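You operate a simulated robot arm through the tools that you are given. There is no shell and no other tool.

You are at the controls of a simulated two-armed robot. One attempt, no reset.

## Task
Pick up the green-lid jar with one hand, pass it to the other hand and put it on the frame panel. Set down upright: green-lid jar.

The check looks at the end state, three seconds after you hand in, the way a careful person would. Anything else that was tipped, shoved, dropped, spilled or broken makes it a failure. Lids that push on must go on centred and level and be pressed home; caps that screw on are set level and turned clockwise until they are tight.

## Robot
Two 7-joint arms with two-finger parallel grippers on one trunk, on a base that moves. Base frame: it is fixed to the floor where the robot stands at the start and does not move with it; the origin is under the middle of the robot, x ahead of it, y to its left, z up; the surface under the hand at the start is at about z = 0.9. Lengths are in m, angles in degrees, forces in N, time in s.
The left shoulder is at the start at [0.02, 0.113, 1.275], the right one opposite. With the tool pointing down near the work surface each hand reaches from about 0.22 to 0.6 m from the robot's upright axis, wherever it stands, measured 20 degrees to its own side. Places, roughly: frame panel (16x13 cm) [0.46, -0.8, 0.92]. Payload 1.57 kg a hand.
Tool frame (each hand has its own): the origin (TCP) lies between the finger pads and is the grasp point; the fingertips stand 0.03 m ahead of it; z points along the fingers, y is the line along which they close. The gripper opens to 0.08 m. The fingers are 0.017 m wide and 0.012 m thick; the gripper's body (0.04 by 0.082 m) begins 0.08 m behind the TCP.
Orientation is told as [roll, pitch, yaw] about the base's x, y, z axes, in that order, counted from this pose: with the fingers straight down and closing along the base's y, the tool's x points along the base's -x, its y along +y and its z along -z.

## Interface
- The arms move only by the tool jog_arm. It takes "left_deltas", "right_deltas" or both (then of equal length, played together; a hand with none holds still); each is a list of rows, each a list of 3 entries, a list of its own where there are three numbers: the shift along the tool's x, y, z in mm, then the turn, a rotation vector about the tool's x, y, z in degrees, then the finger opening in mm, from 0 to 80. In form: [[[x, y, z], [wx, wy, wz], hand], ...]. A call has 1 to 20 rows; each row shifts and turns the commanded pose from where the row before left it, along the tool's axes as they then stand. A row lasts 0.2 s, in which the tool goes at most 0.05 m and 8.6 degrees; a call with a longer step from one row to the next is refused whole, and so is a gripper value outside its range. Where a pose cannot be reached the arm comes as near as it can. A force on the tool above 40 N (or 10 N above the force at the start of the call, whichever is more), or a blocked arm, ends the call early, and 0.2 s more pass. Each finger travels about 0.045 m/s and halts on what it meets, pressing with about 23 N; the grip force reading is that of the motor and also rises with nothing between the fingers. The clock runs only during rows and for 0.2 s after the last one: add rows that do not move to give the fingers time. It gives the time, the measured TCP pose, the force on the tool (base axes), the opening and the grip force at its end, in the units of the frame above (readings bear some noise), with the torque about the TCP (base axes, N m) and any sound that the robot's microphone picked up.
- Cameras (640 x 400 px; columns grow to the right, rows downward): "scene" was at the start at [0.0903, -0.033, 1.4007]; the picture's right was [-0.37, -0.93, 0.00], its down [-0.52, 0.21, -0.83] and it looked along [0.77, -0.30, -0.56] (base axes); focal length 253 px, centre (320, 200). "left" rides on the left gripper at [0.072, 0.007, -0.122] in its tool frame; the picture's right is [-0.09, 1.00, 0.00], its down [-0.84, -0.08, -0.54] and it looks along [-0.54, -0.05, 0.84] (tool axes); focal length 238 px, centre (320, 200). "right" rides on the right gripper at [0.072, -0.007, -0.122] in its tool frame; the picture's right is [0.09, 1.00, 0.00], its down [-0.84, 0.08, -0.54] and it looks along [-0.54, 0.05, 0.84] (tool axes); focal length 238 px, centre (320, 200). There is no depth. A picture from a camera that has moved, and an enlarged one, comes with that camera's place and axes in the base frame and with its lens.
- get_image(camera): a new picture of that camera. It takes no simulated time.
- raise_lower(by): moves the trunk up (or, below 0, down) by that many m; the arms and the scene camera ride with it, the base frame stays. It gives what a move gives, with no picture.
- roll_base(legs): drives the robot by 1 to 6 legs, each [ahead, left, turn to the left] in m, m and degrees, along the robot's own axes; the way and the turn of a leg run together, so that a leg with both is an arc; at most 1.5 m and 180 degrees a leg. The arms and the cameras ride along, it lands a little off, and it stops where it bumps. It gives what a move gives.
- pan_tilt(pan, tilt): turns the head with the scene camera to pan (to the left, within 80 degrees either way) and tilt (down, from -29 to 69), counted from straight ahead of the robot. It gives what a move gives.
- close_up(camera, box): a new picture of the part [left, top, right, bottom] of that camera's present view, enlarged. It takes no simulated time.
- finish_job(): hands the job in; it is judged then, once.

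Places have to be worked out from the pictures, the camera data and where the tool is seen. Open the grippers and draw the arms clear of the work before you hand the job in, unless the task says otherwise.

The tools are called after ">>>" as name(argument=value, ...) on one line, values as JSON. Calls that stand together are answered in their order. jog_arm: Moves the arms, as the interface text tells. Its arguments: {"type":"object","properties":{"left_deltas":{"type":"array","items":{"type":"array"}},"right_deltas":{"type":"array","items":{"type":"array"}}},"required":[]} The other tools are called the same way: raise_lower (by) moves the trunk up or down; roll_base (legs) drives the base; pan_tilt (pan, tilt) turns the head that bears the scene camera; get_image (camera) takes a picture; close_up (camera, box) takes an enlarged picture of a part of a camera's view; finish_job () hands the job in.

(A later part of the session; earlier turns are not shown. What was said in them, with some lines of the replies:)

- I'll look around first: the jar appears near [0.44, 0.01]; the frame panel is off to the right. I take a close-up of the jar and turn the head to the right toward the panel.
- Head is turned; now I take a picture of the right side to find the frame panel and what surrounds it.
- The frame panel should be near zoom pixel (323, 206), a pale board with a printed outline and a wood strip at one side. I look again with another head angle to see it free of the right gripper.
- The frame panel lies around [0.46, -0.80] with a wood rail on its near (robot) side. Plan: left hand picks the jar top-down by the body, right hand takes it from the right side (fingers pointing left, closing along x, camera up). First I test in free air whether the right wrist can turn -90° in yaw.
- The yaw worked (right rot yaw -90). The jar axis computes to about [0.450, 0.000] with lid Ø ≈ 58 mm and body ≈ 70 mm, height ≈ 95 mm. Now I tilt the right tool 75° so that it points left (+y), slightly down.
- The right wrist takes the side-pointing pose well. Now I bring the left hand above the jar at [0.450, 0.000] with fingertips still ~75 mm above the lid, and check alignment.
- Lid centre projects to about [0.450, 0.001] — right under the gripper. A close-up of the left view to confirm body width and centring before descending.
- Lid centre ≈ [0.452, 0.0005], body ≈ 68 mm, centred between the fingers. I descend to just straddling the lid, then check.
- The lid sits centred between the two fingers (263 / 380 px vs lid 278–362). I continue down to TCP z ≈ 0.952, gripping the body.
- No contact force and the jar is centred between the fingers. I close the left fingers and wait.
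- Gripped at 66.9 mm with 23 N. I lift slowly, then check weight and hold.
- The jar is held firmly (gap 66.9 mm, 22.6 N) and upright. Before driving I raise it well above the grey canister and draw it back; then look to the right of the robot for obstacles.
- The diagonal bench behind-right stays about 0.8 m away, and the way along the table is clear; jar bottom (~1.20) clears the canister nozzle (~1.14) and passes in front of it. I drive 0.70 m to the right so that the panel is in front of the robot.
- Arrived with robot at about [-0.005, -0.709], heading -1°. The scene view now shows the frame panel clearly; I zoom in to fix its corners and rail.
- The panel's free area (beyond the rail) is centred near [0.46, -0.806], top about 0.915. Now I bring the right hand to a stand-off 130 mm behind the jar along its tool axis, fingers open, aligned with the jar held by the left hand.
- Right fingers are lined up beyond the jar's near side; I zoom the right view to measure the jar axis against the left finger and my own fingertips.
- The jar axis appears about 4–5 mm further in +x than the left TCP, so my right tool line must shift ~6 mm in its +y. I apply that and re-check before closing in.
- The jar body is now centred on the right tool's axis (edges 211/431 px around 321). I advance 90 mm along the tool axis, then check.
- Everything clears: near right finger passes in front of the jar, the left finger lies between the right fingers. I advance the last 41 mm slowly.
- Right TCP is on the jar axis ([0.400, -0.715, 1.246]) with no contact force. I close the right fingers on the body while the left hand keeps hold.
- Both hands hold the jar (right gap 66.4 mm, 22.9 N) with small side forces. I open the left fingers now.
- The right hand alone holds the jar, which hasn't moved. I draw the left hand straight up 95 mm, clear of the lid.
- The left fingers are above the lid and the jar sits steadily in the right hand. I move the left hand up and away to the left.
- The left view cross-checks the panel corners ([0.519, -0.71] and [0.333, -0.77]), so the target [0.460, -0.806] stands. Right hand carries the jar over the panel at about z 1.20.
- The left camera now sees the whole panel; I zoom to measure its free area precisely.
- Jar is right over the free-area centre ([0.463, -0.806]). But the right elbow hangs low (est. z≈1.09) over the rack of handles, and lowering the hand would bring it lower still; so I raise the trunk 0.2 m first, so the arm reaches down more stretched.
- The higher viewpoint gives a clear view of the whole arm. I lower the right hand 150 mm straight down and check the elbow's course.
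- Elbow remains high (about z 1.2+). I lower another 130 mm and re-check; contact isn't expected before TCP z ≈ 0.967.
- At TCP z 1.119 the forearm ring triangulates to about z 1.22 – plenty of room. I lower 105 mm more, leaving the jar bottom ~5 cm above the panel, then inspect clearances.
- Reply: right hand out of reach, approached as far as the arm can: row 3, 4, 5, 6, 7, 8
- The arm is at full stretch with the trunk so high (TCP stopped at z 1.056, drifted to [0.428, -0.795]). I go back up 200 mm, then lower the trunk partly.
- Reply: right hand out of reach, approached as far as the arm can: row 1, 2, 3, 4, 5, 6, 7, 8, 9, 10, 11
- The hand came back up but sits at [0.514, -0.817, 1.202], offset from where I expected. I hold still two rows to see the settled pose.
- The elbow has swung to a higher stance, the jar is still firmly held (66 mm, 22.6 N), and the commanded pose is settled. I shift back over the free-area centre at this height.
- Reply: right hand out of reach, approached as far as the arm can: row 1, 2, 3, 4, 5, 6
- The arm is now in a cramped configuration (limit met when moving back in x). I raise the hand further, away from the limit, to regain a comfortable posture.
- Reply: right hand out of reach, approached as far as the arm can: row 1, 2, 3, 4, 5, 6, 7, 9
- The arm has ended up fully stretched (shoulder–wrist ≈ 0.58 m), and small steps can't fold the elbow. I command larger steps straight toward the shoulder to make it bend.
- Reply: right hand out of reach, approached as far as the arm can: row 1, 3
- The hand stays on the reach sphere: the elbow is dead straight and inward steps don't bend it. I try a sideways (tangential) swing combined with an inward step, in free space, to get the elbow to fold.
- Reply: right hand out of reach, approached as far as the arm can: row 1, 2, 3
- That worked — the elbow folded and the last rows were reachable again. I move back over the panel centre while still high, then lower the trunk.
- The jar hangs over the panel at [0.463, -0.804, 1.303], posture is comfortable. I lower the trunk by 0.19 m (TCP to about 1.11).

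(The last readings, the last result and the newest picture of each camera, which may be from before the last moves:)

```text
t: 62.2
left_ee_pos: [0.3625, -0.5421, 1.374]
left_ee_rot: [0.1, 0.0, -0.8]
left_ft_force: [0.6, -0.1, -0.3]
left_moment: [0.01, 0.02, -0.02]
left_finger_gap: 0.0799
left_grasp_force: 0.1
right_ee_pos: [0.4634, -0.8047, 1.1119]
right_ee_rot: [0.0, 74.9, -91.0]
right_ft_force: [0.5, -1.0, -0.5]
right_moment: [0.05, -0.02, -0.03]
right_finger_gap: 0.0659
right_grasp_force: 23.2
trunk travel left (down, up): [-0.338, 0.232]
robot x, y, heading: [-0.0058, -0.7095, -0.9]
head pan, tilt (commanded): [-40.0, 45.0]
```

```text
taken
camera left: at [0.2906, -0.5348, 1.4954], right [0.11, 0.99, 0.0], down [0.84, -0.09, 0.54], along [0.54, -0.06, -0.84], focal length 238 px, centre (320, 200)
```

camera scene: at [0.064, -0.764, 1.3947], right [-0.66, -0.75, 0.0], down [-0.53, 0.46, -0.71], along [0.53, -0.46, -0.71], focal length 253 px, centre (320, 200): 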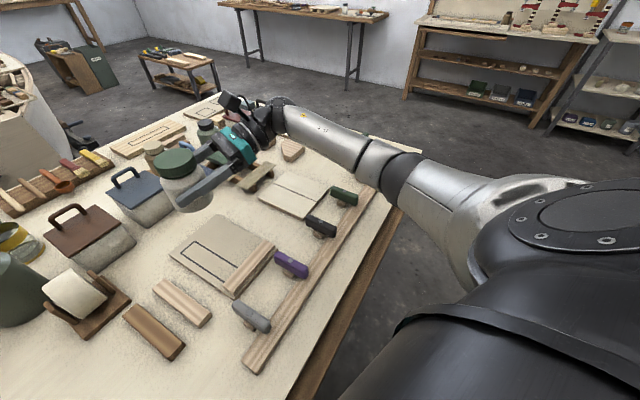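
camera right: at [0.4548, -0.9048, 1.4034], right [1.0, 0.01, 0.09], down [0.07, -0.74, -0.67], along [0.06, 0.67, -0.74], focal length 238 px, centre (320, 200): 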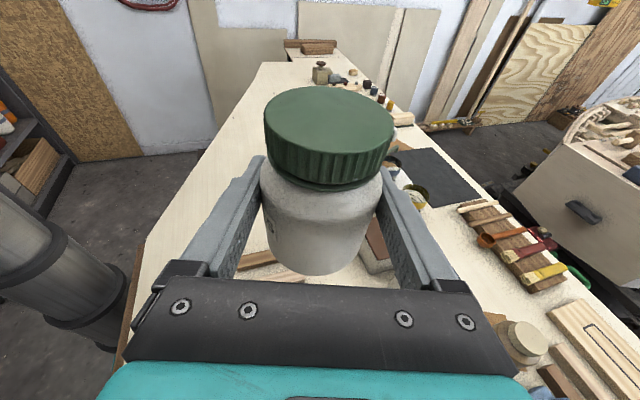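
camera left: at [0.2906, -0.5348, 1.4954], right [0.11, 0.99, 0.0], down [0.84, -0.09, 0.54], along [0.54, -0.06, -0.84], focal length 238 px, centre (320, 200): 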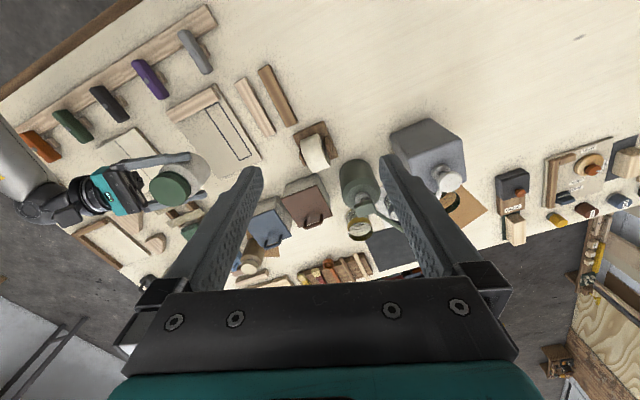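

Posture same, now lower. I descend 80 mm and check the elbow and jar position again.

>>> jog_arm(right_deltas=[[[-7, 0, 1.9], [0, 0, 0], 30], [[-12, 0, 3.2], [0, 0, 0], 30], [[-12, 0, 3.2], [0, 0, 0], 30], [[-12, 0, 3.2], [0, 0, 0], 30], [[-12, 0, 3.2], [0, 0, 0], 30], [[-12, 0, 3.2], [0, 0, 0], 30], [[-10, 0, 2.7], [0, 0, 0], 30], [[0, 0, 0], [0, 0, 0], 30]])

>>> get_image(camera="scene")

>>> get_image(camera="left")

>>> get_image(camera="right")

```text
t: 64.0
left_ee_pos: [0.3621, -0.5429, 1.3743]
left_ee_rot: [0.0, 0.0, -0.9]
left_ft_force: [1.0, 0.0, -0.7]
left_moment: [0.05, -0.01, -0.03]
left_finger_gap: 0.0798
left_grasp_force: 0.1
right_ee_pos: [0.4627, -0.8059, 1.0321]
right_ee_rot: [0.0, 75.0, -91.1]
right_ft_force: [-0.5, -0.3, -1.5]
right_moment: [-0.01, 0.02, 0.0]
right_finger_gap: 0.0661
right_grasp_force: 23.5
trunk travel left (down, up): [-0.338, 0.232]
robot x, y, heading: [-0.0108, -0.7092, -0.9]
head pan, tilt (commanded): [-40.0, 45.0]
```

```text
taken
camera scene: at [0.0641, -0.764, 1.3947], right [-0.66, -0.75, 0.0], down [-0.53, 0.46, -0.71], along [0.53, -0.46, -0.71], focal length 253 px, centre (320, 200)
```

scene: 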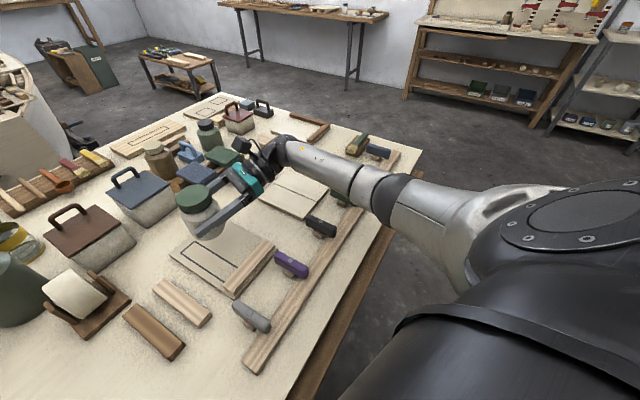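

```text
taken
camera left: at [0.2907, -0.5348, 1.4953], right [0.11, 0.99, 0.0], down [0.84, -0.09, 0.54], along [0.54, -0.06, -0.84], focal length 238 px, centre (320, 200)
```

left: 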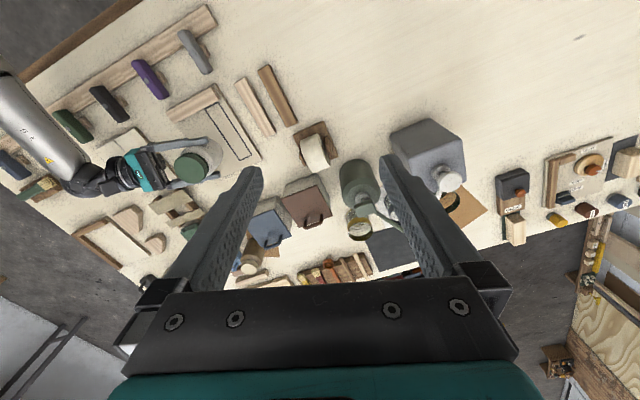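

```text
taken
camera right: at [0.4539, -0.9057, 1.1332], right [1.0, 0.01, 0.09], down [0.06, -0.74, -0.67], along [0.06, 0.67, -0.74], focal length 238 px, centre (320, 200)
```

right: 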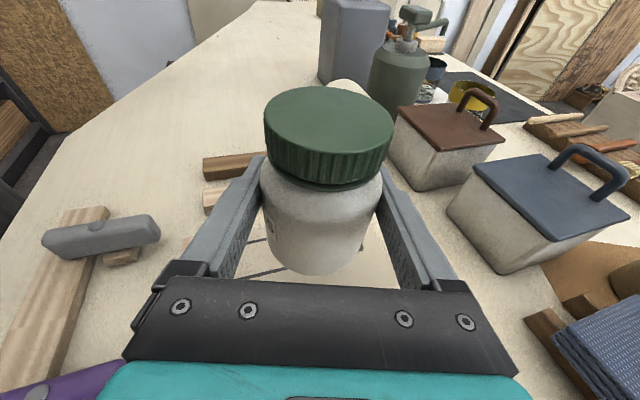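

Everything clears by several centimetres. I lower another 48 mm (jar bottom to about 0.937) and look closely before the final touch-down.

>>> jog_arm(right_deltas=[[[-8, 0, 2.15], [0, 0, 0], 30], [[-8, 0, 2.15], [0, 0, 0], 30], [[-8, 0, 2.15], [0, 0, 0], 30], [[-8, 0, 2.15], [0, 0, 0], 30], [[-8, 0, 2.15], [0, 0, 0], 30], [[-6.5, 0, 1.75], [0, 0, 0], 30], [[0, 0, 0], [0, 0, 0], 30]])

>>> close_up(camera="scene", box=[140, 110, 460, 310])

>>> close_up(camera="left", box=[0, 40, 280, 220])

>>> get_image(camera="right")

```text
t: 65.6
left_ee_pos: [0.3621, -0.5427, 1.3736]
left_ee_rot: [0.0, 0.1, -0.9]
left_ft_force: [-0.3, 0.1, 0.0]
left_moment: [-0.01, 0.02, 0.04]
left_finger_gap: 0.0801
left_grasp_force: 0.0
right_ee_pos: [0.4635, -0.8044, 0.9843]
right_ee_rot: [-0.1, 75.0, -91.0]
right_ft_force: [0.3, -0.5, -0.9]
right_moment: [0.02, -0.04, 0.0]
right_finger_gap: 0.0657
right_grasp_force: 22.7
trunk travel left (down, up): [-0.338, 0.232]
robot x, y, heading: [-0.0042, -0.7129, -1.0]
head pan, tilt (commanded): [-40.0, 45.0]
```

```text
2.00 times, centred on (300, 210) of scene
camera zoom: at [0.0641, -0.764, 1.3947], right [-0.66, -0.75, 0.0], down [-0.53, 0.46, -0.71], along [0.53, -0.46, -0.71], focal length 506 px, centre (360, 180)
```

zoom: 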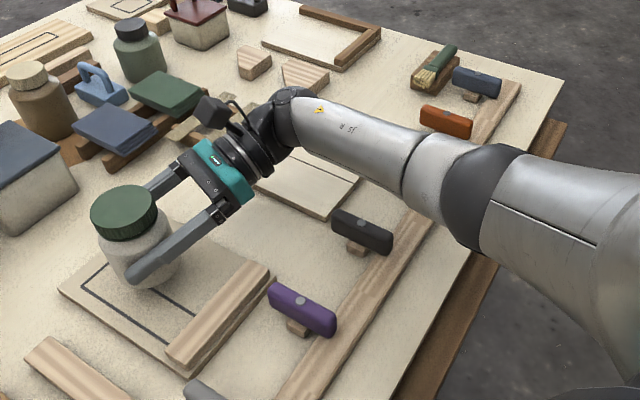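

```text
2.22 times, centred on (140, 130) of left
camera zoom: at [0.2907, -0.5348, 1.4953], right [0.11, 0.99, 0.0], down [0.84, -0.09, 0.54], along [0.54, -0.06, -0.84], focal length 530 px, centre (720, 356)
```

zoom: 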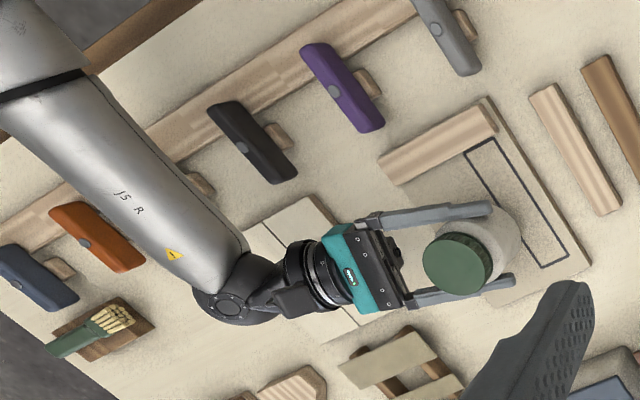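

```text
taken
camera right: at [0.4546, -0.9048, 1.0857], right [1.0, 0.01, 0.09], down [0.06, -0.74, -0.67], along [0.06, 0.67, -0.74], focal length 238 px, centre (320, 200)
```

right: 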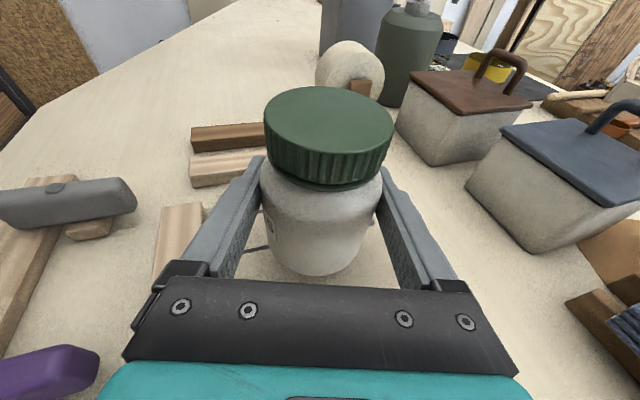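

Jar is above the middle of the free panel area; forearm clears the handles by ~7 cm. I lower 9 mm, then go on in small steps watching the vertical force.

>>> jog_arm(right_deltas=[[[-2.9, 0, 0.78], [0, 0, 0], 30], [[-2.9, 0, 0.78], [0, 0, 0], 30], [[-2.9, 0, 0.78], [0, 0, 0], 30], [[0, 0, 0], [0, 0, 0], 30]])

>>> jog_arm(right_deltas=[[[-1.45, 0, 0.39], [0, 0, 0], 30], [[-1.45, 0, 0.39], [0, 0, 0], 30], [[0, 0, 0], [0, 0, 0], 30]])

>>> close_up(camera="right", box=[230, 160, 410, 290])

>>> close_up(camera="scene", box=[160, 170, 290, 290])

```text
t: 66.6
left_ee_pos: [0.3619, -0.5425, 1.3733]
left_ee_rot: [0.0, -0.1, -0.8]
left_ft_force: [0.1, 0.3, 0.2]
left_moment: [0.02, -0.01, -0.02]
left_finger_gap: 0.0801
left_grasp_force: 0.1
right_ee_pos: [0.4637, -0.8053, 0.975]
right_ee_rot: [-0.1, 75.0, -91.0]
right_ft_force: [-0.3, 0.3, -2.0]
right_moment: [0.0, 0.04, -0.02]
right_finger_gap: 0.0658
right_grasp_force: 23.2
trunk travel left (down, up): [-0.338, 0.232]
robot x, y, heading: [-0.0042, -0.7085, -1.1]
head pan, tilt (commanded): [-40.0, 45.0]
```

```text
t: 67.4
left_ee_pos: [0.3621, -0.5426, 1.3741]
left_ee_rot: [0.0, 0.1, -0.9]
left_ft_force: [-1.0, 0.0, 0.5]
left_moment: [0.01, -0.02, -0.02]
left_finger_gap: 0.08
left_grasp_force: 0.1
right_ee_pos: [0.465, -0.8046, 0.9706]
right_ee_rot: [0.0, 75.1, -91.0]
right_ft_force: [0.5, 0.8, -1.5]
right_moment: [0.01, -0.01, 0.02]
right_finger_gap: 0.0659
right_grasp_force: 22.8
trunk travel left (down, up): [-0.338, 0.232]
robot x, y, heading: [-0.0045, -0.7066, -1.0]
head pan, tilt (commanded): [-40.0, 45.0]
```

```text
3.08 times, centred on (320, 225) of right
camera zoom: at [0.4553, -0.9052, 1.0732], right [1.0, 0.01, 0.09], down [0.06, -0.74, -0.67], along [0.06, 0.67, -0.74], focal length 733 px, centre (320, 123)
```

zoom: 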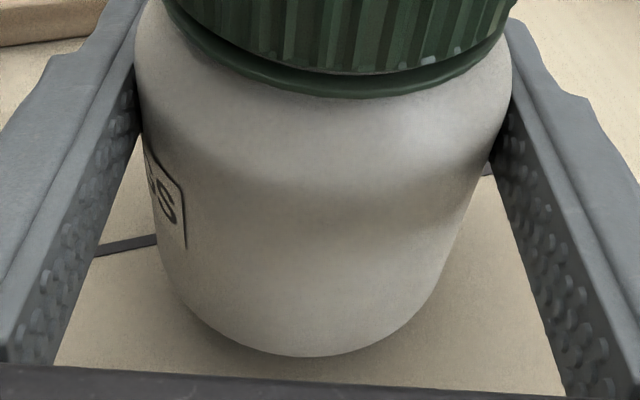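

```text
3.33 times, centred on (225, 230) of scene
camera zoom: at [0.0641, -0.764, 1.3946], right [-0.66, -0.75, 0.0], down [-0.53, 0.46, -0.71], along [0.53, -0.46, -0.71], focal length 843 px, centre (637, 100)
```

zoom: 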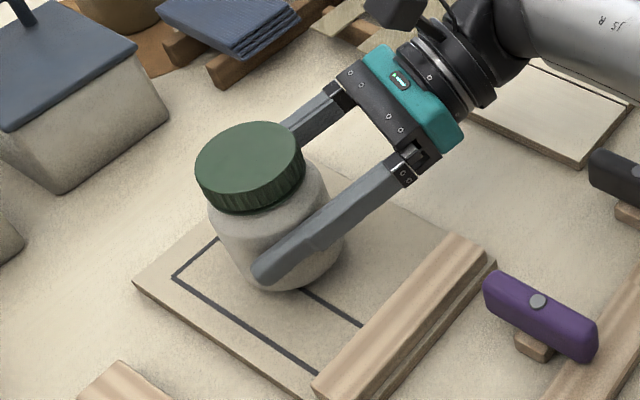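

The jar is just above the panel, well inside its edges and clear of the rail. I continue in 1 mm rows, 3 mm per call, watching force z.

>>> jog_arm(right_deltas=[[[-0.97, 0, 0.26], [0, 0, 0], 30], [[-0.97, 0, 0.26], [0, 0, 0], 30], [[-0.97, 0, 0.26], [0, 0, 0], 30], [[0, 0, 0], [0, 0, 0], 30]])

```text
t: 68.4
left_ee_pos: [0.3632, -0.5417, 1.3732]
left_ee_rot: [0.0, 0.0, -0.9]
left_ft_force: [0.6, 0.0, 0.1]
left_moment: [-0.03, -0.02, 0.0]
left_finger_gap: 0.0799
left_grasp_force: 0.0
right_ee_pos: [0.4644, -0.8051, 0.969]
right_ee_rot: [0.0, 75.0, -91.2]
right_ft_force: [1.5, -0.9, -1.2]
right_moment: [0.01, -0.02, 0.01]
right_finger_gap: 0.0661
right_grasp_force: 23.4
trunk travel left (down, up): [-0.338, 0.232]
robot x, y, heading: [-0.0035, -0.7078, -1.1]
head pan, tilt (commanded): [-40.0, 45.0]
```

No contact yet (force z still ≈ -1 N, TCP z 0.968). Another 3 mm.

>>> jog_arm(right_deltas=[[[-0.97, 0, 0.26], [0, 0, 0], 30], [[-0.97, 0, 0.26], [0, 0, 0], 30], [[-0.97, 0, 0.26], [0, 0, 0], 30], [[0, 0, 0], [0, 0, 0], 30]])

```text
t: 69.4
left_ee_pos: [0.3621, -0.5422, 1.3745]
left_ee_rot: [0.0, 0.0, -0.9]
left_ft_force: [0.0, 0.6, 0.1]
left_moment: [-0.01, -0.01, 0.01]
left_finger_gap: 0.0799
left_grasp_force: 0.1
right_ee_pos: [0.4635, -0.806, 0.9658]
right_ee_rot: [-0.1, 75.0, -91.0]
right_ft_force: [0.3, -0.3, -0.8]
right_moment: [0.01, 0.01, 0.01]
right_finger_gap: 0.0659
right_grasp_force: 23.4
trunk travel left (down, up): [-0.338, 0.232]
robot x, y, heading: [-0.0072, -0.7104, -0.8]
head pan, tilt (commanded): [-40.0, 45.0]
```

Still free (TCP z ≈ 0.965). Another 3 mm down, then a look.

>>> jog_arm(right_deltas=[[[-0.97, 0, 0.26], [0, 0, 0], 30], [[-0.97, 0, 0.26], [0, 0, 0], 30], [[-0.97, 0, 0.26], [0, 0, 0], 30], [[0, 0, 0], [0, 0, 0], 30]])

>>> close_up(camera="right", box=[230, 160, 410, 290])

>>> close_up(camera="scene", box=[190, 200, 270, 270])

```text
t: 70.4
left_ee_pos: [0.3621, -0.5422, 1.3731]
left_ee_rot: [-0.1, 0.1, -0.9]
left_ft_force: [-0.4, -0.2, 0.6]
left_moment: [0.01, 0.02, -0.01]
left_finger_gap: 0.0799
left_grasp_force: 0.0
right_ee_pos: [0.464, -0.8051, 0.9635]
right_ee_rot: [0.0, 75.0, -91.1]
right_ft_force: [-0.5, 0.3, -1.0]
right_moment: [-0.01, 0.02, 0.01]
right_finger_gap: 0.0659
right_grasp_force: 23.0
trunk travel left (down, up): [-0.338, 0.232]
robot x, y, heading: [-0.0057, -0.7098, -1.0]
head pan, tilt (commanded): [-40.0, 45.0]
```

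```text
3.08 times, centred on (320, 225) of right
camera zoom: at [0.4547, -0.9039, 1.0644], right [1.0, 0.01, 0.09], down [0.06, -0.74, -0.67], along [0.06, 0.67, -0.74], focal length 733 px, centre (320, 123)
```

zoom: 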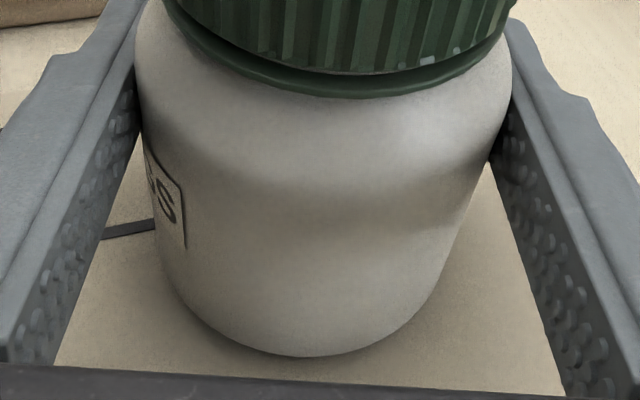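

```text
5.71 times, centred on (230, 235) of scene
camera zoom: at [0.0641, -0.764, 1.3946], right [-0.66, -0.75, 0.0], down [-0.53, 0.46, -0.71], along [0.53, -0.46, -0.71], focal length 1445 px, centre (834, 0)
```

zoom: 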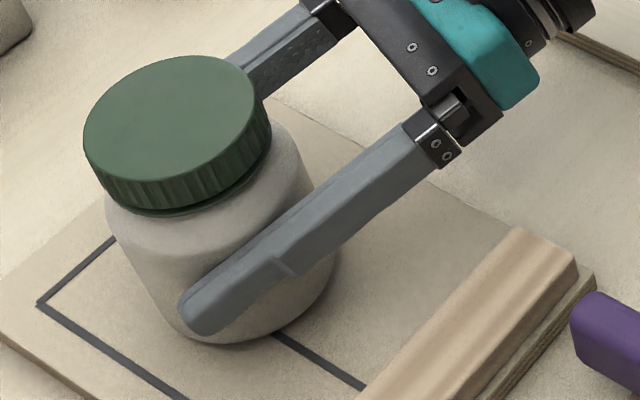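

Still no contact; jar bottom is around 0.916. I continue 3 mm.

>>> jog_arm(right_deltas=[[[-0.97, 0, 0.26], [0, 0, 0], 30], [[-0.97, 0, 0.26], [0, 0, 0], 30], [[-0.97, 0, 0.26], [0, 0, 0], 30], [[0, 0, 0], [0, 0, 0], 30]])

```text
t: 71.4
left_ee_pos: [0.3636, -0.5416, 1.3731]
left_ee_rot: [0.0, 0.0, -0.9]
left_ft_force: [-0.3, -0.6, 0.1]
left_moment: [0.01, -0.01, -0.01]
left_finger_gap: 0.0802
left_grasp_force: 0.1
right_ee_pos: [0.4626, -0.8041, 0.9599]
right_ee_rot: [-0.1, 75.0, -91.1]
right_ft_force: [0.1, -0.4, -1.9]
right_moment: [0.0, 0.0, 0.03]
right_finger_gap: 0.0657
right_grasp_force: 23.0
trunk travel left (down, up): [-0.338, 0.232]
robot x, y, heading: [-0.0049, -0.707, -1.0]
head pan, tilt (commanded): [-40.0, 45.0]
```

TCP z 0.960, still no load. Another 2 mm in fine rows.

>>> jog_arm(right_deltas=[[[-0.97, 0, 0.26], [0, 0, 0], 30], [[-0.97, 0, 0.26], [0, 0, 0], 30], [[0, 0, 0], [0, 0, 0], 30]])

```text
t: 72.2
left_ee_pos: [0.3615, -0.5431, 1.3738]
left_ee_rot: [0.0, -0.1, -0.9]
left_ft_force: [-0.4, -1.2, 0.5]
left_moment: [0.0, -0.04, 0.01]
left_finger_gap: 0.0803
left_grasp_force: 0.1
right_ee_pos: [0.4624, -0.8042, 0.9598]
right_ee_rot: [0.7, 75.2, -90.3]
right_ft_force: [-3.5, -1.4, 13.4]
right_moment: [-0.1, 0.28, 0.07]
right_finger_gap: 0.0659
right_grasp_force: 23.2
trunk travel left (down, up): [-0.338, 0.232]
robot x, y, heading: [-0.0042, -0.7096, -1.0]
head pan, tilt (commanded): [-40.0, 45.0]
```

Touch-down: +13 N upward at TCP z 0.960. I ease off by about 0.8 mm to leave only a light load before releasing.

>>> jog_arm(right_deltas=[[[0.78, 0, -0.2], [0, 0, 0], 30], [[0, 0, 0], [0, 0, 0], 30], [[0, 0, 0], [0, 0, 0], 30]])

>>> close_up(camera="right", box=[230, 160, 410, 290])

>>> close_up(camera="scene", box=[180, 170, 290, 270])

```text
t: 73.0
left_ee_pos: [0.3621, -0.543, 1.3729]
left_ee_rot: [0.0, 0.0, -1.0]
left_ft_force: [-0.2, 0.8, 0.2]
left_moment: [-0.02, 0.0, -0.01]
left_finger_gap: 0.0802
left_grasp_force: 0.1
right_ee_pos: [0.464, -0.8029, 0.9589]
right_ee_rot: [0.5, 75.0, -90.6]
right_ft_force: [-1.2, -0.6, 12.9]
right_moment: [0.14, -0.01, 0.03]
right_finger_gap: 0.066
right_grasp_force: 22.8
trunk travel left (down, up): [-0.338, 0.232]
robot x, y, heading: [-0.0078, -0.7091, -1.1]
head pan, tilt (commanded): [-40.0, 45.0]
```

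```text
3.08 times, centred on (320, 225) of right
camera zoom: at [0.4546, -0.9038, 1.0603], right [1.0, 0.01, 0.09], down [0.07, -0.74, -0.67], along [0.06, 0.67, -0.74], focal length 733 px, centre (320, 123)
```

zoom: 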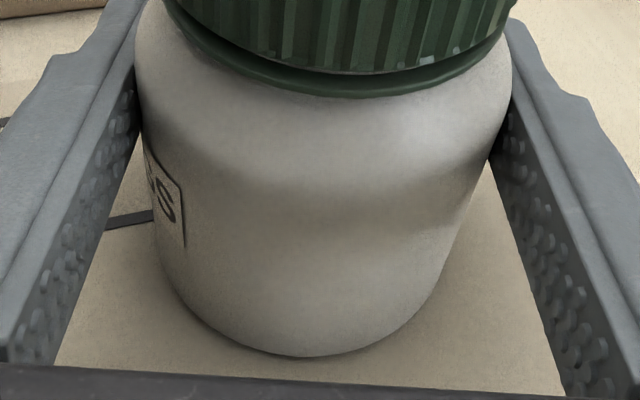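

```text
4.00 times, centred on (235, 220) of scene
camera zoom: at [0.0629, -0.7638, 1.3948], right [-0.66, -0.75, 0.0], down [-0.53, 0.46, -0.71], along [0.53, -0.46, -0.71], focal length 1012 px, centre (660, 120)
```

zoom: 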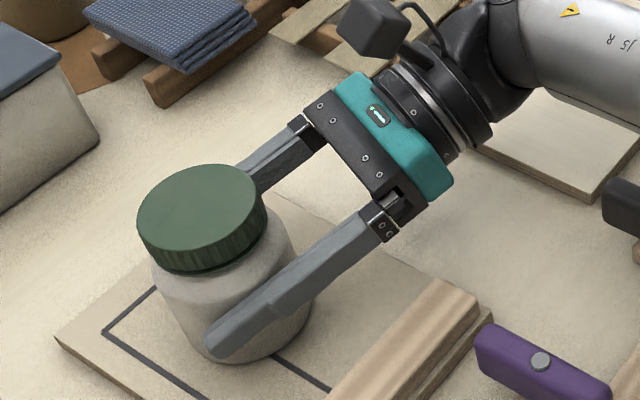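

Force is still ~13 N, moments small, so the jar stands flat. I ease another 1 mm.

>>> jog_arm(right_deltas=[[[0.97, 0, -0.26], [0, 0, 0], 30], [[0, 0, 0], [0, 0, 0], 30], [[0, 0, 0], [0, 0, 0], 30]])

```text
t: 73.8
left_ee_pos: [0.362, -0.5427, 1.3734]
left_ee_rot: [0.0, 0.0, -0.8]
left_ft_force: [0.8, 0.2, -0.3]
left_moment: [-0.01, -0.02, 0.01]
left_finger_gap: 0.0801
left_grasp_force: 0.0
right_ee_pos: [0.4624, -0.804, 0.9592]
right_ee_rot: [0.1, 75.0, -90.9]
right_ft_force: [1.8, 3.3, 7.7]
right_moment: [0.24, -0.14, -0.01]
right_finger_gap: 0.066
right_grasp_force: 23.2
trunk travel left (down, up): [-0.338, 0.232]
robot x, y, heading: [-0.0017, -0.7113, -1.2]
head pan, tilt (commanded): [-40.0, 45.0]
```

Load is down to ~8 N and orientation is back at [0.1, 75.0, -90.9]. I open the right fingers now.

>>> jog_arm(right_deltas=[[[0, 0, 0], [0, 0, 0], 68], [[0, 0, 0], [0, 0, 0], 72], [[0, 0, 0], [0, 0, 0], 80], [[0, 0, 0], [0, 0, 0], 80], [[0, 0, 0], [0, 0, 0], 80]])

>>> get_image(camera="right")

>>> close_up(camera="scene", box=[180, 170, 290, 270])

>>> close_up(camera="left", box=[100, 60, 280, 200])

```text
t: 75.0
left_ee_pos: [0.3623, -0.5424, 1.3744]
left_ee_rot: [0.1, 0.0, -0.9]
left_ft_force: [-0.5, 0.3, 0.2]
left_moment: [0.03, -0.04, -0.03]
left_finger_gap: 0.0801
left_grasp_force: 0.1
right_ee_pos: [0.4643, -0.8059, 0.9588]
right_ee_rot: [0.1, 74.9, -91.0]
right_ft_force: [0.4, 0.1, 0.0]
right_moment: [-0.01, -0.02, 0.0]
right_finger_gap: 0.0799
right_grasp_force: 0.1
trunk travel left (down, up): [-0.338, 0.232]
robot x, y, heading: [-0.0049, -0.7104, -0.9]
head pan, tilt (commanded): [-40.0, 45.0]
```

```text
taken
camera right: at [0.4549, -0.9043, 1.0603], right [1.0, 0.01, 0.09], down [0.06, -0.74, -0.67], along [0.06, 0.67, -0.74], focal length 238 px, centre (320, 200)
```

right: 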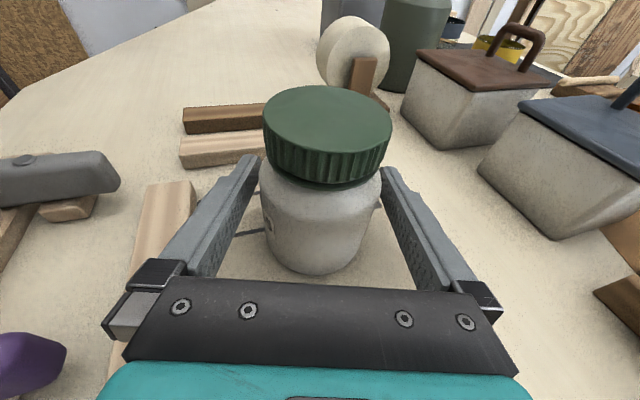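

```text
4.00 times, centred on (235, 220) of scene
camera zoom: at [0.064, -0.7639, 1.3947], right [-0.66, -0.75, 0.0], down [-0.53, 0.46, -0.71], along [0.53, -0.46, -0.71], focal length 1012 px, centre (660, 120)
```

zoom: 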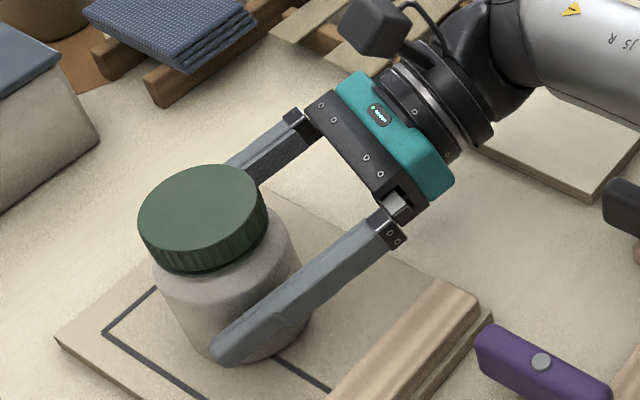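

```text
2.86 times, centred on (190, 130) of left
camera zoom: at [0.2906, -0.5348, 1.4953], right [0.11, 0.99, 0.0], down [0.84, -0.09, 0.54], along [0.54, -0.06, -0.84], focal length 681 px, centre (691, 400)
```

zoom: 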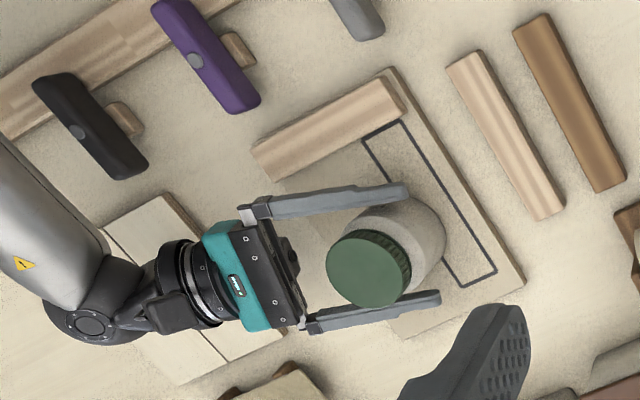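

The jar stands by itself on the panel and the hand reads zero force. I withdraw the right hand backward and up within the fingers' plane, gap kept even on both sides.

>>> jog_arm(right_deltas=[[[1.9, 0, -4.6], [0, 0, 0], 80], [[3.72, 0, -9.28], [0, 0, 0], 80], [[3.72, 0, -9.28], [0, 0, 0], 80], [[3.72, 0, -9.28], [0, 0, 0], 80], [[3.72, 0, -9.28], [0, 0, 0], 80], [[3.72, 0, -9.28], [0, 0, 0], 80], [[3.72, 0, -9.28], [0, 0, 0], 80], [[3.72, 0, -9.28], [0, 0, 0], 80], [[0, 0, 0], [0, 0, 0], 80]])

>>> get_image(camera="right")

>>> get_image(camera="scene")

```text
t: 77.0
left_ee_pos: [0.3633, -0.5413, 1.3728]
left_ee_rot: [-0.1, 0.0, -0.8]
left_ft_force: [0.7, 0.1, -0.4]
left_moment: [0.01, -0.01, 0.0]
left_finger_gap: 0.08
left_grasp_force: 0.0
right_ee_pos: [0.4629, -0.8651, 1.006]
right_ee_rot: [0.1, 75.1, -91.1]
right_ft_force: [0.5, -0.2, -0.2]
right_moment: [0.01, 0.01, -0.02]
right_finger_gap: 0.0801
right_grasp_force: 0.0
trunk travel left (down, up): [-0.338, 0.232]
robot x, y, heading: [-0.0073, -0.7115, -0.9]
head pan, tilt (commanded): [-40.0, 45.0]
```

```text
taken
camera right: at [0.4535, -0.9648, 1.1067], right [1.0, 0.01, 0.09], down [0.06, -0.74, -0.67], along [0.06, 0.67, -0.74], focal length 238 px, centre (320, 200)
```

right: 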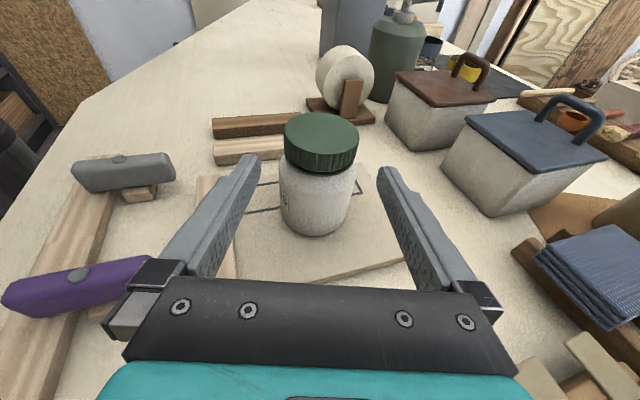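

```text
taken
camera scene: at [0.0641, -0.7639, 1.3947], right [-0.66, -0.75, 0.0], down [-0.53, 0.46, -0.71], along [0.53, -0.46, -0.71], focal length 253 px, centre (320, 200)
```

scene: 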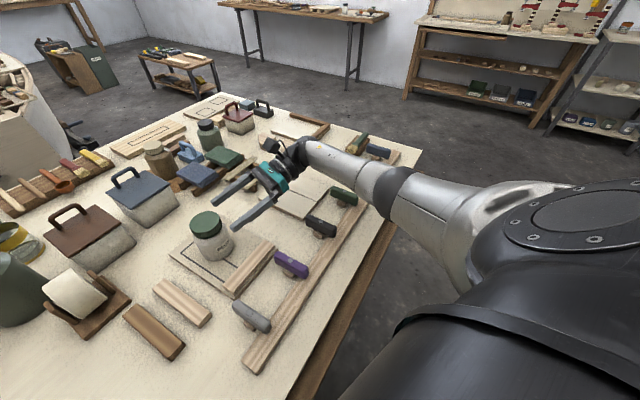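

The jar stands upright on the panel, nothing else moved. I lift the right hand up and further back, well clear of the work.

>>> jog_arm(right_deltas=[[[5, 0, -8], [0, 0, 0], 80], [[10, 0, -10], [0, 0, 0], 80], [[16, 0, -8], [0, 0, 0], 80], [[18, 0, -6], [0, 0, 0], 80], [[18, 0, -5], [0, 0, 0], 80], [[18, 0, -5], [0, 0, 0], 80], [[18, 0, -5], [0, 0, 0], 80], [[18, 0, -5], [0, 0, 0], 80], [[18, 0, -5], [0, 0, 0], 80], [[18, 0, -5], [0, 0, 0], 80], [[18, 0, -5], [0, 0, 0], 80], [[0, 0, 0], [0, 0, 0], 80]])

>>> get_image(camera="scene")

>>> close_up(camera="left", box=[60, 40, 300, 220])

```text
t: 79.6
left_ee_pos: [0.3632, -0.5422, 1.374]
left_ee_rot: [0.0, 0.1, -1.0]
left_ft_force: [-0.1, 0.0, 0.6]
left_moment: [-0.01, -0.02, -0.01]
left_finger_gap: 0.08
left_grasp_force: 0.0
right_ee_pos: [0.4616, -0.8859, 1.1913]
right_ee_rot: [0.0, 75.0, -91.0]
right_ft_force: [-0.7, -0.1, 0.0]
right_moment: [0.02, 0.02, 0.02]
right_finger_gap: 0.0803
right_grasp_force: 0.0
trunk travel left (down, up): [-0.338, 0.232]
robot x, y, heading: [-0.0055, -0.7104, -1.1]
head pan, tilt (commanded): [-40.0, 45.0]
```

```text
taken
camera scene: at [0.0641, -0.764, 1.3946], right [-0.66, -0.75, 0.0], down [-0.53, 0.46, -0.71], along [0.53, -0.46, -0.71], focal length 253 px, centre (320, 200)
```

scene: 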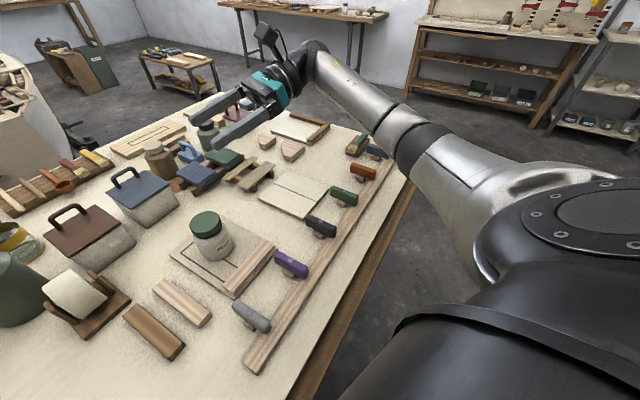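

```text
2.22 times, centred on (180, 130) of left
camera zoom: at [0.2906, -0.5348, 1.4953], right [0.11, 0.99, 0.0], down [0.84, -0.09, 0.54], along [0.54, -0.06, -0.84], focal length 530 px, centre (631, 356)
```

zoom: 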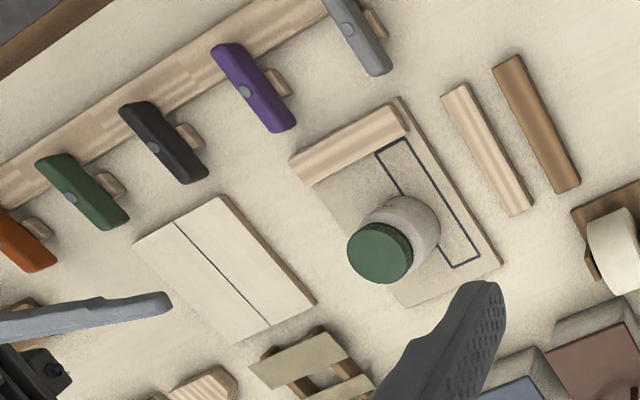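

The jar sits on the free area of the panel, hands are clear and open. One last close-up for uprightness before handing in.

>>> close_up(camera="scene", box=[150, 190, 300, 310])

>>> get_image(camera="right")

```text
3.33 times, centred on (225, 250) of scene
camera zoom: at [0.0641, -0.764, 1.3946], right [-0.66, -0.75, 0.0], down [-0.53, 0.46, -0.71], along [0.53, -0.46, -0.71], focal length 843 px, centre (637, 33)
```

zoom: 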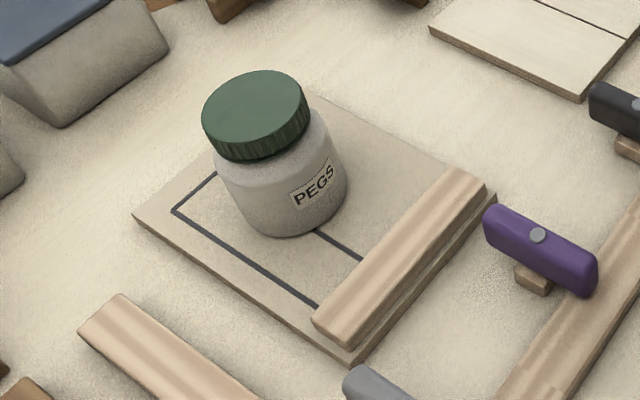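

```text
taken
camera right: at [0.4529, -0.9848, 1.292], right [1.0, 0.01, 0.09], down [0.06, -0.74, -0.67], along [0.06, 0.67, -0.74], focal length 238 px, centre (320, 200)
```

right: 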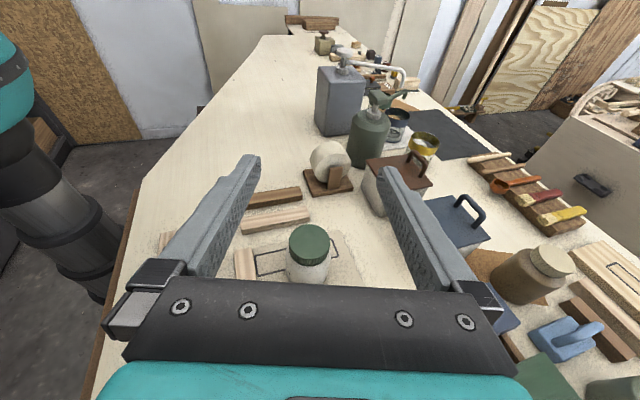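

The green-lid jar stands upright on the frame panel, fully inside its edges and clear of the rail; nothing else was disturbed and both hands are open and away. I hand the job in.

>>> finish_job()

```text
The job is handed in.
```

The green-lid jar is standing upright on the frame panel, and I have handed the job in. The result of the check has not come back.

- **Pick-up:** the left hand gripped the jar top-down by its body and lifted it from the table.
- **Pass:** after driving about 0.7 m to the right, the right hand took the jar from the side in mid-air while the left still held it. The left hand then let go.
- **Placing:** the right hand set the jar down near the middle of the panel's open area, clear of the wood rail and inside the edges.
- **Trouble on the way:** while lowering the jar I ran the right arm to full stretch. It stuck there, with the jar held in the air well above the table, until I swung it sideways to bend the elbow again. The jar stayed firmly gripped throughout.

In the last pictures the jar is upright and nothing else on the table looks moved. Both grippers are open and clear of the work.
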